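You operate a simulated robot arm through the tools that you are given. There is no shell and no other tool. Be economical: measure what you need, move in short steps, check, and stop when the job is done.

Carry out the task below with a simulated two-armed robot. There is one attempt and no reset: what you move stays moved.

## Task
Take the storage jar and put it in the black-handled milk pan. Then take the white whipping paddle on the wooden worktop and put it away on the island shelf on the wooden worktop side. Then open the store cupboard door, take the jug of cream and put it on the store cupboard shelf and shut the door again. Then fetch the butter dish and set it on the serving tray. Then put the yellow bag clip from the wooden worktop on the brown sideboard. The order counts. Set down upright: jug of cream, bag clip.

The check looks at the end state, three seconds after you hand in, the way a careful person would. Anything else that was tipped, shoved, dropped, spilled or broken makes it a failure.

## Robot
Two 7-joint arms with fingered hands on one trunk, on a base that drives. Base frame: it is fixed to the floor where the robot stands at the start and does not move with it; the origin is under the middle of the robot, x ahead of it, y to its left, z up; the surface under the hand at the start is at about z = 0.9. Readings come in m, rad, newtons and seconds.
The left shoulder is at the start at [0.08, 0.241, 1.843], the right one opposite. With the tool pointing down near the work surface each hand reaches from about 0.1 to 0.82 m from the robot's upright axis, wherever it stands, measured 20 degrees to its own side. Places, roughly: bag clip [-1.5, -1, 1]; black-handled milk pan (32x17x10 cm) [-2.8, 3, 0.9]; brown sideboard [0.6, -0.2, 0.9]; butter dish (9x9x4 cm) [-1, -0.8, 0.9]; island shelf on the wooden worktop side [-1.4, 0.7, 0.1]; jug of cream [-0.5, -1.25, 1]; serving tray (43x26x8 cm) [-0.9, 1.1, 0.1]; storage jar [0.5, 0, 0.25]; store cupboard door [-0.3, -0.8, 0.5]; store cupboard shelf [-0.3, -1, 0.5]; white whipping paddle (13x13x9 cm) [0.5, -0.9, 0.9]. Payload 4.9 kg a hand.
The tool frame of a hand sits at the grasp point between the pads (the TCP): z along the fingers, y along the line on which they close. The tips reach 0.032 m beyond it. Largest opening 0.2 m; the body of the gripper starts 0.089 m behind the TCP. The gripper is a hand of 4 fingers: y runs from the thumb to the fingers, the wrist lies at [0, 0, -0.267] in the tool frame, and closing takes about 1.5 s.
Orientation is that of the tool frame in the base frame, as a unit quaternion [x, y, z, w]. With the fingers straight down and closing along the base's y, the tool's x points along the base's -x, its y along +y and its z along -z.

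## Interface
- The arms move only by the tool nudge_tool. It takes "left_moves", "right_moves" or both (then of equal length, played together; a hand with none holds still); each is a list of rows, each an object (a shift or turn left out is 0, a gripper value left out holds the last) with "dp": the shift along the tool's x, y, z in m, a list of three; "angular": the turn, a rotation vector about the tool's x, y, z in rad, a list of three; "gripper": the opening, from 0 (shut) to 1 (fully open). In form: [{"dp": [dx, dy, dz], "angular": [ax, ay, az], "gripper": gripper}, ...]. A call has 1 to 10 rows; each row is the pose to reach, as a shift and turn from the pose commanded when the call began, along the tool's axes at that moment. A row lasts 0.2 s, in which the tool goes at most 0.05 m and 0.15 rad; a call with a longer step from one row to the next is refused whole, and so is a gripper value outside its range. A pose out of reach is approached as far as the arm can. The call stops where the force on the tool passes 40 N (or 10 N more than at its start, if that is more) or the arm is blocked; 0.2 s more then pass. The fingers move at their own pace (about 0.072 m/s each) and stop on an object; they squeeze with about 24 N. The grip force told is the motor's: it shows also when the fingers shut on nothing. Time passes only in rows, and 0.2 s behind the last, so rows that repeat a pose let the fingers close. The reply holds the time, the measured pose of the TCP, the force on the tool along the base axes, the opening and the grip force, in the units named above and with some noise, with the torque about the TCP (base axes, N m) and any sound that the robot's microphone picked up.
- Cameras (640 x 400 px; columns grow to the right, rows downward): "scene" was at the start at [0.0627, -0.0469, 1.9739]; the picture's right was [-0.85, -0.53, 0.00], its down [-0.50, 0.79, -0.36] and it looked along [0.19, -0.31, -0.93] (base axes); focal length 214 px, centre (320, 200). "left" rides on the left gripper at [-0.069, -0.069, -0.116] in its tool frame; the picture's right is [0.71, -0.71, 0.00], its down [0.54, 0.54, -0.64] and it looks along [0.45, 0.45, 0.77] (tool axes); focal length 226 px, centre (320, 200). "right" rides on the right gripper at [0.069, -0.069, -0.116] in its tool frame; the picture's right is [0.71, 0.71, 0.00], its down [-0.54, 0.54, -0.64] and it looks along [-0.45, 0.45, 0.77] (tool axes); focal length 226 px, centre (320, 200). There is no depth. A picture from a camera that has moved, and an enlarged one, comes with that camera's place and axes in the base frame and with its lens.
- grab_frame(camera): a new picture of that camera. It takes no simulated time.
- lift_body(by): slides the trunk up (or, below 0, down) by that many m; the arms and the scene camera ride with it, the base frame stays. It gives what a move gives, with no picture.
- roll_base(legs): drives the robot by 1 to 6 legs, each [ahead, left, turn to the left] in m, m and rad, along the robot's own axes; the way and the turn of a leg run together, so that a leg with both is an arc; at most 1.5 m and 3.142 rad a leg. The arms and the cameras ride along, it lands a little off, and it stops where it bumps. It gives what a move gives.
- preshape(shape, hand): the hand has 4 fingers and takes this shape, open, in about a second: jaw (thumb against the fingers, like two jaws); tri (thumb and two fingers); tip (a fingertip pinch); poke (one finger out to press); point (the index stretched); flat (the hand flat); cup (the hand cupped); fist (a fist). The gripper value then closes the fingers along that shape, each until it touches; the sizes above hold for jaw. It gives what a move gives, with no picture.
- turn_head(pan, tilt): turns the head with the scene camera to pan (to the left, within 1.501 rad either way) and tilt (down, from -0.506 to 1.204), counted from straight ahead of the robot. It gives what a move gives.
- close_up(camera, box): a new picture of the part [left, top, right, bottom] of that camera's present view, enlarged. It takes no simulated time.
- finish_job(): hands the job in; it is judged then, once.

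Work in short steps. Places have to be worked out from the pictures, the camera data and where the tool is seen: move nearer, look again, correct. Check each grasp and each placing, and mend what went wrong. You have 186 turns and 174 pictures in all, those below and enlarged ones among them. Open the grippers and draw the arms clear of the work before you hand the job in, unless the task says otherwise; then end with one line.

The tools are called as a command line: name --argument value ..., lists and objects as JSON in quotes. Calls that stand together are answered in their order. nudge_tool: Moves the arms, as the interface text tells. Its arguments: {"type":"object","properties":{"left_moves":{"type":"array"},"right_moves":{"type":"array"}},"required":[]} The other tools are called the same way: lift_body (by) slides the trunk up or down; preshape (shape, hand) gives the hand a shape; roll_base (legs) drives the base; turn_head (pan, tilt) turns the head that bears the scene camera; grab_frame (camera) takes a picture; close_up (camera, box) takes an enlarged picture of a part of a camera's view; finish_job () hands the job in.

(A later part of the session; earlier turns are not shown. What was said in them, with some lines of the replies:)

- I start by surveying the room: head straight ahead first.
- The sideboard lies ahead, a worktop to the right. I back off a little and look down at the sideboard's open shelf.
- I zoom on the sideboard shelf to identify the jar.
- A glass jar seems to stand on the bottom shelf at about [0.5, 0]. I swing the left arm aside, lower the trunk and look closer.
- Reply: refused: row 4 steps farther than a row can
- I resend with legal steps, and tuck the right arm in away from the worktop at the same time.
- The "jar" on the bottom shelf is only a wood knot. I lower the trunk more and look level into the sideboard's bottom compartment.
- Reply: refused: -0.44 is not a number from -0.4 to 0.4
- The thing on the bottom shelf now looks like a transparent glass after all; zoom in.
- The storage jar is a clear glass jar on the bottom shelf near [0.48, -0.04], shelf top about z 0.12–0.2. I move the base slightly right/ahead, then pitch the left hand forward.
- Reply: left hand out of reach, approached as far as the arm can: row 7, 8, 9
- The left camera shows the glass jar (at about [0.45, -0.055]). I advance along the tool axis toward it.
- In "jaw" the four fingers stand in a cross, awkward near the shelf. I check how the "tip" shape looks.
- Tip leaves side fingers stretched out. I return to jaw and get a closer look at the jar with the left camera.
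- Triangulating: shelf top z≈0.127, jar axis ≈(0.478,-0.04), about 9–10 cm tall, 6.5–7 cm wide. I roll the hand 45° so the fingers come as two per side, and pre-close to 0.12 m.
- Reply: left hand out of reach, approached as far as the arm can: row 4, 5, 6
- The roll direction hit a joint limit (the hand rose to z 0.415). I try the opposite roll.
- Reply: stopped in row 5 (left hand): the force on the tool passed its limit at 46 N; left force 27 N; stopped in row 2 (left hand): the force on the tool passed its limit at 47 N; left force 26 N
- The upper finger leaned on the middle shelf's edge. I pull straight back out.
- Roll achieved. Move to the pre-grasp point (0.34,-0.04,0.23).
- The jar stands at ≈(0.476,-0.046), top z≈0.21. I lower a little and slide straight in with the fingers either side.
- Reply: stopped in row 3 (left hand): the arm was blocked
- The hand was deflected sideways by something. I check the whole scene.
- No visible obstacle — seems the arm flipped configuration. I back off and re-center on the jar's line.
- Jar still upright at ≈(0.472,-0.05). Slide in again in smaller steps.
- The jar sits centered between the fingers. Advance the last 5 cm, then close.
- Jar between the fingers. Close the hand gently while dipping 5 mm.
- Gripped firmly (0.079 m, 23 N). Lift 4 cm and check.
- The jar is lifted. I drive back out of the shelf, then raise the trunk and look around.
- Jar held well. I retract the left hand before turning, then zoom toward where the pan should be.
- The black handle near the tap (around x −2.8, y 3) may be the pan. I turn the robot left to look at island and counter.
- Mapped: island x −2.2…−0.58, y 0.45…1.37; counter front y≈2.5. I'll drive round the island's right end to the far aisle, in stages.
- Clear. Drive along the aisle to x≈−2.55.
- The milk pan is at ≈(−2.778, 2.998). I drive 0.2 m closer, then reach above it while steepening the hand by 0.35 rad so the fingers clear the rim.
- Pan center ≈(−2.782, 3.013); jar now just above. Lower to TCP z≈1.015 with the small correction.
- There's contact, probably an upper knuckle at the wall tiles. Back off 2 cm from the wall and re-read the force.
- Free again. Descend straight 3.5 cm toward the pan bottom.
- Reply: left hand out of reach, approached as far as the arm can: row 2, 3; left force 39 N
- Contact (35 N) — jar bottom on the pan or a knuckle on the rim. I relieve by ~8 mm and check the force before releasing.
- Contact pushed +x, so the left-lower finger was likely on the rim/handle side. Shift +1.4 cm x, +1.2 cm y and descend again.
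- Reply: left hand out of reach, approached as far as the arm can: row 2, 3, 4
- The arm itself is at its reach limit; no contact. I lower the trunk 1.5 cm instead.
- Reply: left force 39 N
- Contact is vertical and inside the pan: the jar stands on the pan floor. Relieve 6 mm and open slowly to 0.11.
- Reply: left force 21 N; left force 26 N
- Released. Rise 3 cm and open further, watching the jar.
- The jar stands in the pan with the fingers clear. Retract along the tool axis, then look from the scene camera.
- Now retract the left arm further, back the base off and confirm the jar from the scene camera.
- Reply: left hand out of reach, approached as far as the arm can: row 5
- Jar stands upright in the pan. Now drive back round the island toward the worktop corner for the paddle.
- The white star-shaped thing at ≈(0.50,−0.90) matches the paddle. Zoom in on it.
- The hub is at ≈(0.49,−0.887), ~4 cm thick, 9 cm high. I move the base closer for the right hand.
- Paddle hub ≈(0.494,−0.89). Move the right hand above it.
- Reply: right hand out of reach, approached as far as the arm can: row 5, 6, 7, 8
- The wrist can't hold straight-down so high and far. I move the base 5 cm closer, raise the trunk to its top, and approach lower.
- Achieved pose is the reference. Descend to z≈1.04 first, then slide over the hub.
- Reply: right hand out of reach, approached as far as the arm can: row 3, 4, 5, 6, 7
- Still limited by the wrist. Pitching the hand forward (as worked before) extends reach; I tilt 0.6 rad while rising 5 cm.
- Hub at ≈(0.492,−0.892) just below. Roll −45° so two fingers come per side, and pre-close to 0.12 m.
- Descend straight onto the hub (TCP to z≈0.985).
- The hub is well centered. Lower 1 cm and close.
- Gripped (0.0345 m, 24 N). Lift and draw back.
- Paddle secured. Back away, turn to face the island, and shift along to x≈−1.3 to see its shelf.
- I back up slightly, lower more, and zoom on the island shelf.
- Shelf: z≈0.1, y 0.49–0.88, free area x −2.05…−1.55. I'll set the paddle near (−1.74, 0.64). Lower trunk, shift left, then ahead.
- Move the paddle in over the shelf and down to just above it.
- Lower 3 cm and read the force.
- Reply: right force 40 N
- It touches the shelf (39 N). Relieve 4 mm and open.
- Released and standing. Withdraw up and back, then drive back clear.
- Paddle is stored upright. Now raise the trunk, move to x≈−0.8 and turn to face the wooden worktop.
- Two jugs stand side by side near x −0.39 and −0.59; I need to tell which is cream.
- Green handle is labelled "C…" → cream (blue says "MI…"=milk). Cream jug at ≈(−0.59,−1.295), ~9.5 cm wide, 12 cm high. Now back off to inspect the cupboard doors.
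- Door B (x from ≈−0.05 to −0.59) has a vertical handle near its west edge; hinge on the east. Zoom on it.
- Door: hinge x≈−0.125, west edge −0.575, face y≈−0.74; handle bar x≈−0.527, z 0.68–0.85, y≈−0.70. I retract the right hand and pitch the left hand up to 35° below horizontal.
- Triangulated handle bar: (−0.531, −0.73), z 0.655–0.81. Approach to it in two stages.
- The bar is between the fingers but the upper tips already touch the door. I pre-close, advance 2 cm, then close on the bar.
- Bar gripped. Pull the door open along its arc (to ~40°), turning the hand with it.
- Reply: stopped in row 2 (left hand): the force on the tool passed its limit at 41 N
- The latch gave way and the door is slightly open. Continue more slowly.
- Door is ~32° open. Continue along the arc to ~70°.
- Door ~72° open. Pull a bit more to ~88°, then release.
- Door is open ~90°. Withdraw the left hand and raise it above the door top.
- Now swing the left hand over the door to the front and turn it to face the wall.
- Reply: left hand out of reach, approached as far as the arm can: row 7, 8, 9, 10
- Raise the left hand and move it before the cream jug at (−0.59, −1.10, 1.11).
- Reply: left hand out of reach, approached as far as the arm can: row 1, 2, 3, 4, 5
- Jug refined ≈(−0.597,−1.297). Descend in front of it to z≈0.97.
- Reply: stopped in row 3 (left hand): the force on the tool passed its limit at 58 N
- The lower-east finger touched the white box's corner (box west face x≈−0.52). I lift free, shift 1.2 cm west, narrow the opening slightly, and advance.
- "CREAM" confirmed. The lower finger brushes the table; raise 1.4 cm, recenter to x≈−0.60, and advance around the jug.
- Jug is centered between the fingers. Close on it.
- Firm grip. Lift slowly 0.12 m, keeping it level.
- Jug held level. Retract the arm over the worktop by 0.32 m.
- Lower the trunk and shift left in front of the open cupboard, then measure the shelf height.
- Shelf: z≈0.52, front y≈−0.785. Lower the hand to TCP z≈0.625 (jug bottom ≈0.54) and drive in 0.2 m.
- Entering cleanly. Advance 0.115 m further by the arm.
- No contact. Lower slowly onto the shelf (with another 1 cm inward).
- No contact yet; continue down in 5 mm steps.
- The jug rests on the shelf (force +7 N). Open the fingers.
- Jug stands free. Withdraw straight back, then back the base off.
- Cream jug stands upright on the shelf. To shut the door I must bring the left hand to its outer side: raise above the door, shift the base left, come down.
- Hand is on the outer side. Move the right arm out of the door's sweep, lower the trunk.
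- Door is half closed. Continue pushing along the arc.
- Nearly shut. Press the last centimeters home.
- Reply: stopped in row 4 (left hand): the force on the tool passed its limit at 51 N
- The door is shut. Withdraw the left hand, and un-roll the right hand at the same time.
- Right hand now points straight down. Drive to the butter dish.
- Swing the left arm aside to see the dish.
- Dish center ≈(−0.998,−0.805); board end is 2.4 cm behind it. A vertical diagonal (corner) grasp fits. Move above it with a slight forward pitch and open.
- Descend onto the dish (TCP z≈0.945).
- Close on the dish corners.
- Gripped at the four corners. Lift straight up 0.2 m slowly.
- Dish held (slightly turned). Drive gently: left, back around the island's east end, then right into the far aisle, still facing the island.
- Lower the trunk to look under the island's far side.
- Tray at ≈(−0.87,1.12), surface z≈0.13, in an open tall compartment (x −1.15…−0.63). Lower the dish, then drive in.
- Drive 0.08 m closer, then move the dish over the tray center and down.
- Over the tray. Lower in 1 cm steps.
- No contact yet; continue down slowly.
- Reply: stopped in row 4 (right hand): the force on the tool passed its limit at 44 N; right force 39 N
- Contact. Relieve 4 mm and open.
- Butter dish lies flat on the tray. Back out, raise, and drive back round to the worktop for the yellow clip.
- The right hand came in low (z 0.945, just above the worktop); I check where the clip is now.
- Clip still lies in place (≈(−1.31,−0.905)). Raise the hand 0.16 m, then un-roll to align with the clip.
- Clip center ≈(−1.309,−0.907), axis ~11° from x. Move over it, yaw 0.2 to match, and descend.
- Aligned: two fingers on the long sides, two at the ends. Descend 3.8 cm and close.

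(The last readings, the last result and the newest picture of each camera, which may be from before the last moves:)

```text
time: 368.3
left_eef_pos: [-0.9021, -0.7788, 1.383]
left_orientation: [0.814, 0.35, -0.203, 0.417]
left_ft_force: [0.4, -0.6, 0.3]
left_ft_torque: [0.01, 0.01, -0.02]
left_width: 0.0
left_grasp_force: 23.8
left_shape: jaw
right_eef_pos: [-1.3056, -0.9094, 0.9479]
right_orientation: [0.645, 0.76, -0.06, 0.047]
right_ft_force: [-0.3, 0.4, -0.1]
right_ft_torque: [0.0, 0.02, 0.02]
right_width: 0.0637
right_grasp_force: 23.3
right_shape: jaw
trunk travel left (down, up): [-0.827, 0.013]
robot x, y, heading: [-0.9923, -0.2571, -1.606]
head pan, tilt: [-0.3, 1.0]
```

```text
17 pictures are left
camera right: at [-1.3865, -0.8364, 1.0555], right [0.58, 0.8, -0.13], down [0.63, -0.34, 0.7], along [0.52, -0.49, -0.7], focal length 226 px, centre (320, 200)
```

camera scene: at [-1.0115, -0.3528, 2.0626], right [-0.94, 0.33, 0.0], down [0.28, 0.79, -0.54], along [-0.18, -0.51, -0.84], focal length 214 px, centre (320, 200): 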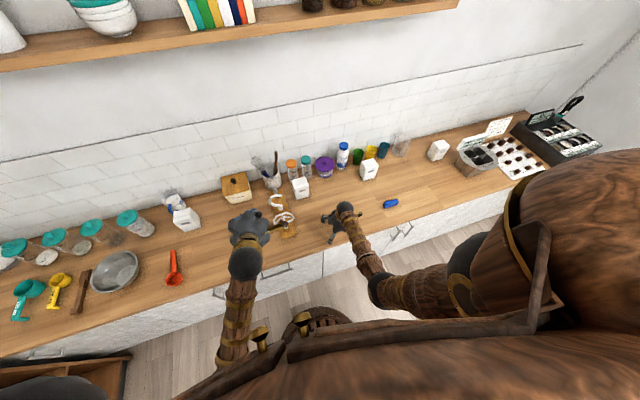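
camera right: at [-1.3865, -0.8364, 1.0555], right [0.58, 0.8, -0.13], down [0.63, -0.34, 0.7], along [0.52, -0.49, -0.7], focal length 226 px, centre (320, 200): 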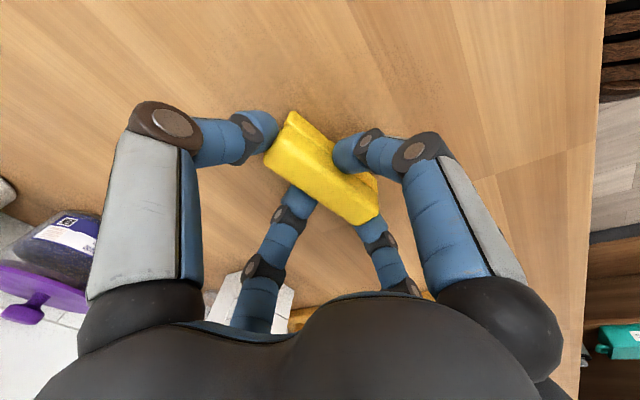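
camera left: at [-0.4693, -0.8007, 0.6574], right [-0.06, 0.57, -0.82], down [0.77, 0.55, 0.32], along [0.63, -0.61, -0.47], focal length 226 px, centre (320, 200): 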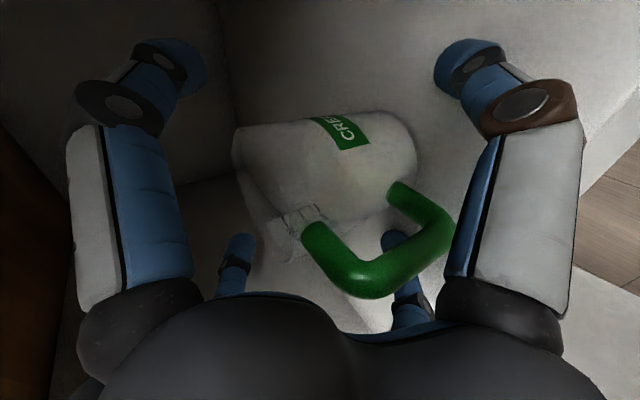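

Clip gripped. Lift, and drive to face the sideboard with the clip over its free front-left area.

nudge_tool --right_moves '[{"dp": [-0.006, -0.0012, -0.04]}, {"dp": [-0.012, -0.0025, -0.08]}, {"dp": [-0.018, -0.0037, -0.12]}, {"dp": [-0.024, -0.005, -0.16]}, {"dp": [-0.0298, -0.0062, -0.198]}]'

roll_base --legs '[[-0.2, 0, 0], [0, 0.8, 0.03], [-0.47, 0, 0], [0, 0, 1.57]]'

turn_head --pan -0.3 --tilt 1.0

grab_frame --camera "scene"

grab_frame --camera "right"

```text
time: 369.5
left_eef_pos: [-0.9016, -0.7774, 1.3821]
left_orientation: [0.814, 0.349, -0.202, 0.417]
left_ft_force: [0.0, -0.5, 0.4]
left_ft_torque: [-0.01, 0.01, 0.03]
left_width: 0.0003
left_grasp_force: 23.7
left_shape: jaw
right_eef_pos: [-1.3103, -0.9094, 1.1546]
right_orientation: [0.645, 0.761, -0.06, 0.048]
right_ft_force: [-0.2, 0.0, -0.3]
right_ft_torque: [-0.02, -0.02, -0.01]
right_width: 0.0633
right_grasp_force: 23.6
right_shape: jaw
trunk travel left (down, up): [-0.827, 0.013]
robot x, y, heading: [-0.99, -0.2602, -1.608]
head pan, tilt: [-0.3, 1.0]
```

```text
time: 381.2
left_eef_pos: [0.3398, 0.4898, 1.3829]
left_orientation: [0.317, 0.827, 0.159, 0.435]
left_ft_force: [-0.4, -1.3, 0.1]
left_ft_torque: [-0.03, 0.0, 0.02]
left_width: 0.0
left_grasp_force: 24.2
left_shape: jaw
right_eef_pos: [0.483, 0.0861, 1.154]
right_orientation: [-0.096, 0.992, -0.007, 0.076]
right_ft_force: [-0.1, -0.1, 0.5]
right_ft_torque: [-0.01, 0.02, 0.01]
right_width: 0.0628
right_grasp_force: 24.2
right_shape: jaw
trunk travel left (down, up): [-0.827, 0.013]
robot x, y, heading: [-0.1779, 0.3847, -0.009]
head pan, tilt: [-0.3, 1.0]
```

```text
time: 381.8
left_eef_pos: [0.3392, 0.4898, 1.3825]
left_orientation: [0.317, 0.828, 0.159, 0.435]
left_ft_force: [0.0, 0.2, -0.8]
left_ft_torque: [-0.02, -0.01, 0.01]
left_width: 0.0002
left_grasp_force: 24.5
left_shape: jaw
right_eef_pos: [0.4818, 0.0852, 1.1539]
right_orientation: [-0.095, 0.992, -0.007, 0.076]
right_ft_force: [0.7, 0.9, -0.6]
right_ft_torque: [-0.03, -0.04, -0.01]
right_width: 0.0632
right_grasp_force: 24.2
right_shape: jaw
trunk travel left (down, up): [-0.827, 0.013]
robot x, y, heading: [-0.1771, 0.3847, -0.01]
head pan, tilt: [-0.3, 1.0]
```

```text
16 pictures are left
camera scene: at [-0.0787, 0.3676, 2.0625], right [-0.3, -0.95, 0.0], down [-0.8, 0.25, -0.54], along [0.51, -0.16, -0.84], focal length 214 px, centre (320, 200)
```

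scene: 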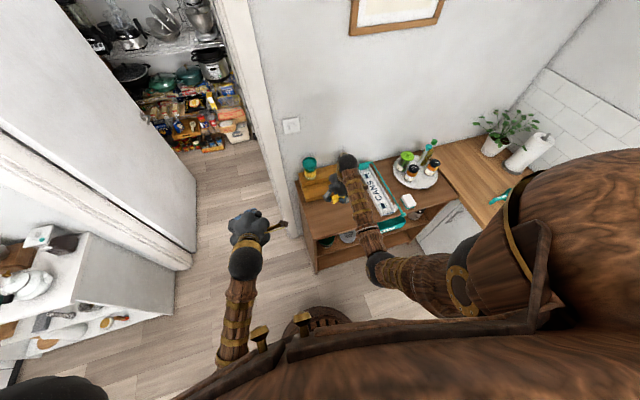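

```text
15 pictures are left
camera right: at [0.409, 0.0049, 1.2595], right [-0.82, 0.56, -0.13], down [0.33, 0.64, 0.7], along [0.47, 0.53, -0.7], focal length 226 px, centre (320, 200)
```

right: 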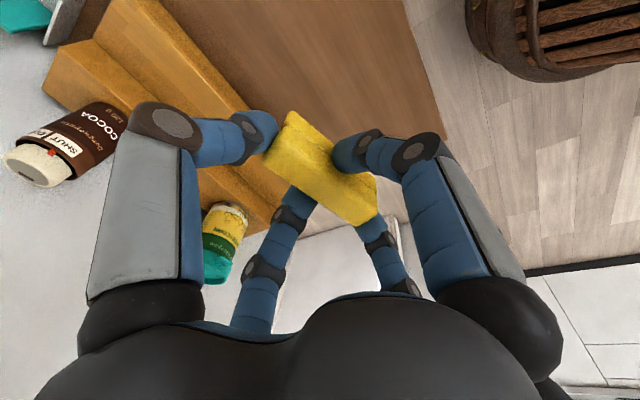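

Clip is over the free area (sideboard front-left corner ≈(0.383,0.26), riser front x≈0.61). Descend to z≈0.97.

nudge_tool --right_moves '[{"dp": [0.0055, 0.001, 0.0365]}, {"dp": [0.011, 0.0021, 0.073]}, {"dp": [0.0166, 0.0031, 0.1094]}, {"dp": [0.0221, 0.0042, 0.1459]}, {"dp": [0.0276, 0.0052, 0.1824]}]'

nudge_tool --right_moves '[{"dp": [0.0007, 0.0001, 0.005]}, {"dp": [0.0015, 0.0003, 0.01]}, {"dp": [0.0022, 0.0004, 0.0148]}]'

grab_frame --camera "right"

```text
time: 383.0
left_eef_pos: [0.3405, 0.4895, 1.3807]
left_orientation: [0.317, 0.828, 0.158, 0.435]
left_ft_force: [1.1, 0.6, 0.2]
left_ft_torque: [0.02, -0.02, 0.02]
left_width: 0.0001
left_grasp_force: 24.0
left_shape: jaw
right_eef_pos: [0.4833, 0.0838, 0.9661]
right_orientation: [-0.096, 0.992, -0.009, 0.077]
right_ft_force: [-0.8, -0.1, 0.4]
right_ft_torque: [0.0, 0.04, 0.0]
right_width: 0.0632
right_grasp_force: 23.8
right_shape: jaw
trunk travel left (down, up): [-0.827, 0.013]
robot x, y, heading: [-0.1761, 0.3889, -0.007]
head pan, tilt: [-0.3, 1.0]
```

```text
time: 383.8
left_eef_pos: [0.3395, 0.4895, 1.3824]
left_orientation: [0.317, 0.828, 0.159, 0.435]
left_ft_force: [0.6, 0.0, 0.2]
left_ft_torque: [-0.01, 0.02, 0.04]
left_width: 0.0
left_grasp_force: 23.9
left_shape: jaw
right_eef_pos: [0.4836, 0.0857, 0.954]
right_orientation: [-0.096, 0.992, -0.008, 0.076]
right_ft_force: [-0.8, 0.5, -0.5]
right_ft_torque: [0.02, 0.05, -0.07]
right_width: 0.0629
right_grasp_force: 23.9
right_shape: jaw
trunk travel left (down, up): [-0.827, 0.013]
robot x, y, heading: [-0.1794, 0.3851, -0.009]
head pan, tilt: [-0.3, 1.0]
```

```text
14 pictures are left
camera right: at [0.4102, 0.0041, 1.0594], right [-0.82, 0.56, -0.13], down [0.33, 0.64, 0.7], along [0.47, 0.53, -0.7], focal length 226 px, centre (320, 200)
```

right: 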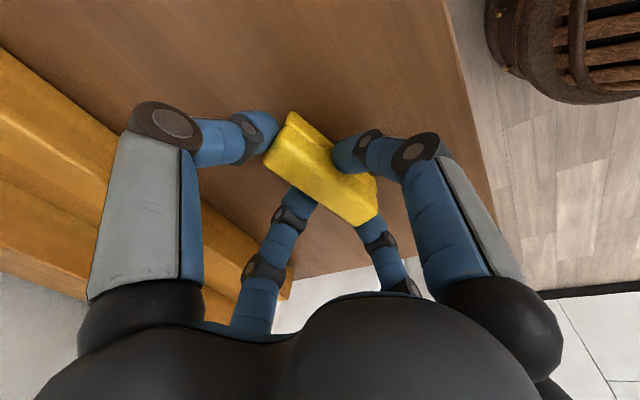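

No contact yet; continue down in 5 mm steps until touching.

nudge_tool --right_moves '[{"dp": [0.0007, 0.0001, 0.005]}, {"dp": [0.0015, 0.0003, 0.01]}, {"dp": [0.0022, 0.0004, 0.0148]}, {"dp": [0.003, 0.0006, 0.0197]}, {"dp": [0.0037, 0.0007, 0.0246]}, {"dp": [0.0045, 0.0008, 0.0296]}]'

```text
time: 384.7
left_eef_pos: [0.3354, 0.4909, 1.384]
left_orientation: [0.317, 0.827, 0.157, 0.437]
left_ft_force: [0.2, -0.4, 0.2]
left_ft_torque: [-0.05, 0.01, 0.01]
left_width: 0.0001
left_grasp_force: 23.8
left_shape: jaw
right_eef_pos: [0.4869, 0.0853, 0.9475]
right_orientation: [-0.095, 0.992, -0.011, 0.083]
right_ft_force: [-9.2, 2.4, 32.1]
right_ft_torque: [0.1, 0.32, 0.03]
right_width: 0.0643
right_grasp_force: 24.8
right_shape: jaw
trunk travel left (down, up): [-0.827, 0.013]
robot x, y, heading: [-0.1794, 0.3906, -0.01]
head pan, tilt: [-0.3, 1.0]
stopped in row 4 (right hand): the force on the tool passed its limit at 45 N (the readings are from after the stop); the commanded pose is now the measured one
```

Contact at z≈0.947. Relieve 3 mm, open, and rise.

nudge_tool --right_moves '[{"dp": [-0.0004, -0.0001, -0.003]}, {"dp": [-0.0004, -0.0001, -0.003], "gripper": 0.4}, {"dp": [-0.0004, -0.0001, -0.003], "gripper": 0.55}, {"dp": [-0.0004, -0.0001, -0.003], "gripper": 0.65}, {"dp": [-0.0004, -0.0001, -0.003], "gripper": 0.65}, {"dp": [-0.004, -0.0007, -0.03]}, {"dp": [-0.0105, -0.002, -0.07]}, {"dp": [-0.017, -0.0032, -0.115]}, {"dp": [-0.0236, -0.0045, -0.16]}]'

grab_frame --camera "right"

```text
time: 386.7
left_eef_pos: [0.3397, 0.4896, 1.3843]
left_orientation: [0.317, 0.828, 0.158, 0.436]
left_ft_force: [-0.6, -1.0, -0.1]
left_ft_torque: [0.03, 0.0, 0.02]
left_width: 0.0
left_grasp_force: 23.8
left_shape: jaw
right_eef_pos: [0.4847, 0.0876, 1.1023]
right_orientation: [-0.095, 0.992, -0.008, 0.08]
right_ft_force: [-0.5, 0.3, -0.4]
right_ft_torque: [-0.02, 0.0, 0.01]
right_width: 0.1294
right_grasp_force: 0.1
right_shape: jaw
trunk travel left (down, up): [-0.827, 0.013]
robot x, y, heading: [-0.178, 0.3897, -0.012]
head pan, tilt: [-0.3, 1.0]
```

```text
13 pictures are left
camera right: at [0.411, 0.0064, 1.2065], right [-0.82, 0.56, -0.13], down [0.32, 0.64, 0.7], along [0.48, 0.53, -0.7], focal length 226 px, centre (320, 200)
```

right: 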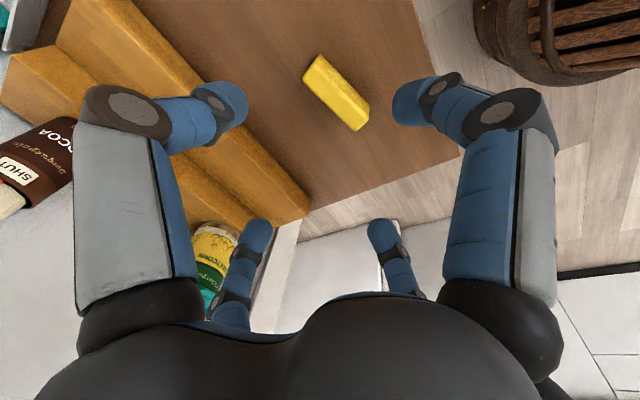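

Clip stands on the sideboard. Draw both arms back, open the left hand, and check the cupboard door and sideboard once more.

nudge_tool --right_moves '[{"dp": [0.0, 0, -0.045]}, {"dp": [0.02, 0, -0.085]}, {"dp": [0.06, 0, -0.1]}, {"dp": [0.1, 0, -0.11]}, {"dp": [0.14, 0, -0.11]}, {"dp": [0.18, 0, -0.11]}, {"dp": [0.22, 0, -0.11]}]' --left_moves '[{"gripper": 0.3}, {"gripper": 0.5}, {"gripper": 0.5}, {"gripper": 0.5}, {"gripper": 0.5}, {"gripper": 0.5}, {"gripper": 0.5}]'

turn_head --pan -0.5 --tilt 0.8

grab_frame --camera "scene"

```text
time: 388.3
left_eef_pos: [0.3377, 0.4909, 1.3852]
left_orientation: [0.317, 0.827, 0.158, 0.436]
left_ft_force: [-0.6, -0.3, 0.1]
left_ft_torque: [0.0, 0.0, 0.02]
left_width: 0.0996
left_grasp_force: 0.0
left_shape: jaw
right_eef_pos: [0.2529, 0.045, 1.1769]
right_orientation: [-0.096, 0.992, -0.009, 0.081]
right_ft_force: [-0.8, 0.5, 0.5]
right_ft_torque: [0.04, -0.01, 0.0]
right_width: 0.1294
right_grasp_force: 0.1
right_shape: jaw
trunk travel left (down, up): [-0.827, 0.013]
robot x, y, heading: [-0.1776, 0.3951, -0.005]
head pan, tilt: [-0.3, 1.0]
```

```text
time: 389.0
left_eef_pos: [0.3393, 0.4884, 1.3825]
left_orientation: [0.317, 0.827, 0.159, 0.436]
left_ft_force: [-1.0, -0.1, -0.2]
left_ft_torque: [-0.03, 0.01, 0.0]
left_width: 0.0995
left_grasp_force: 0.0
left_shape: jaw
right_eef_pos: [0.2554, 0.0437, 1.1775]
right_orientation: [-0.096, 0.992, -0.009, 0.081]
right_ft_force: [0.1, -0.4, 0.2]
right_ft_torque: [0.01, -0.01, -0.02]
right_width: 0.1294
right_grasp_force: 0.1
right_shape: jaw
trunk travel left (down, up): [-0.827, 0.013]
robot x, y, heading: [-0.178, 0.388, -0.005]
head pan, tilt: [-0.499, 0.799]
```

```text
12 pictures are left
camera scene: at [-0.0765, 0.3497, 2.0777], right [-0.48, -0.87, 0.0], down [-0.63, 0.35, -0.7], along [0.61, -0.34, -0.72], focal length 214 px, centre (320, 200)
```

scene: 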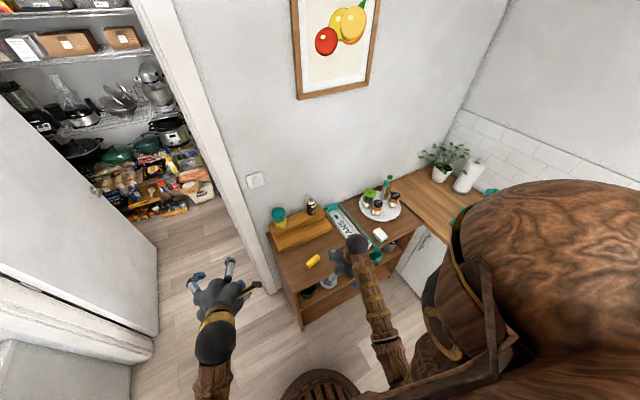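

The clip lies upright and clear on the sideboard, nothing else there is disturbed, the cupboard door looked shut in later views, and both grippers are open and clear. I hand in.

finish_job

```text
The job is handed in.
```

I did all five steps in the order you gave and handed the job in. I saw the jar, paddle, cream jug, butter dish and bag clip each in place after I let go. The cupboard door was pushed shut after the jug went in. Both grippers are open and drawn clear. The left hand bumped the white box beside the cream jug while I was reaching in; the box did not appear to move.
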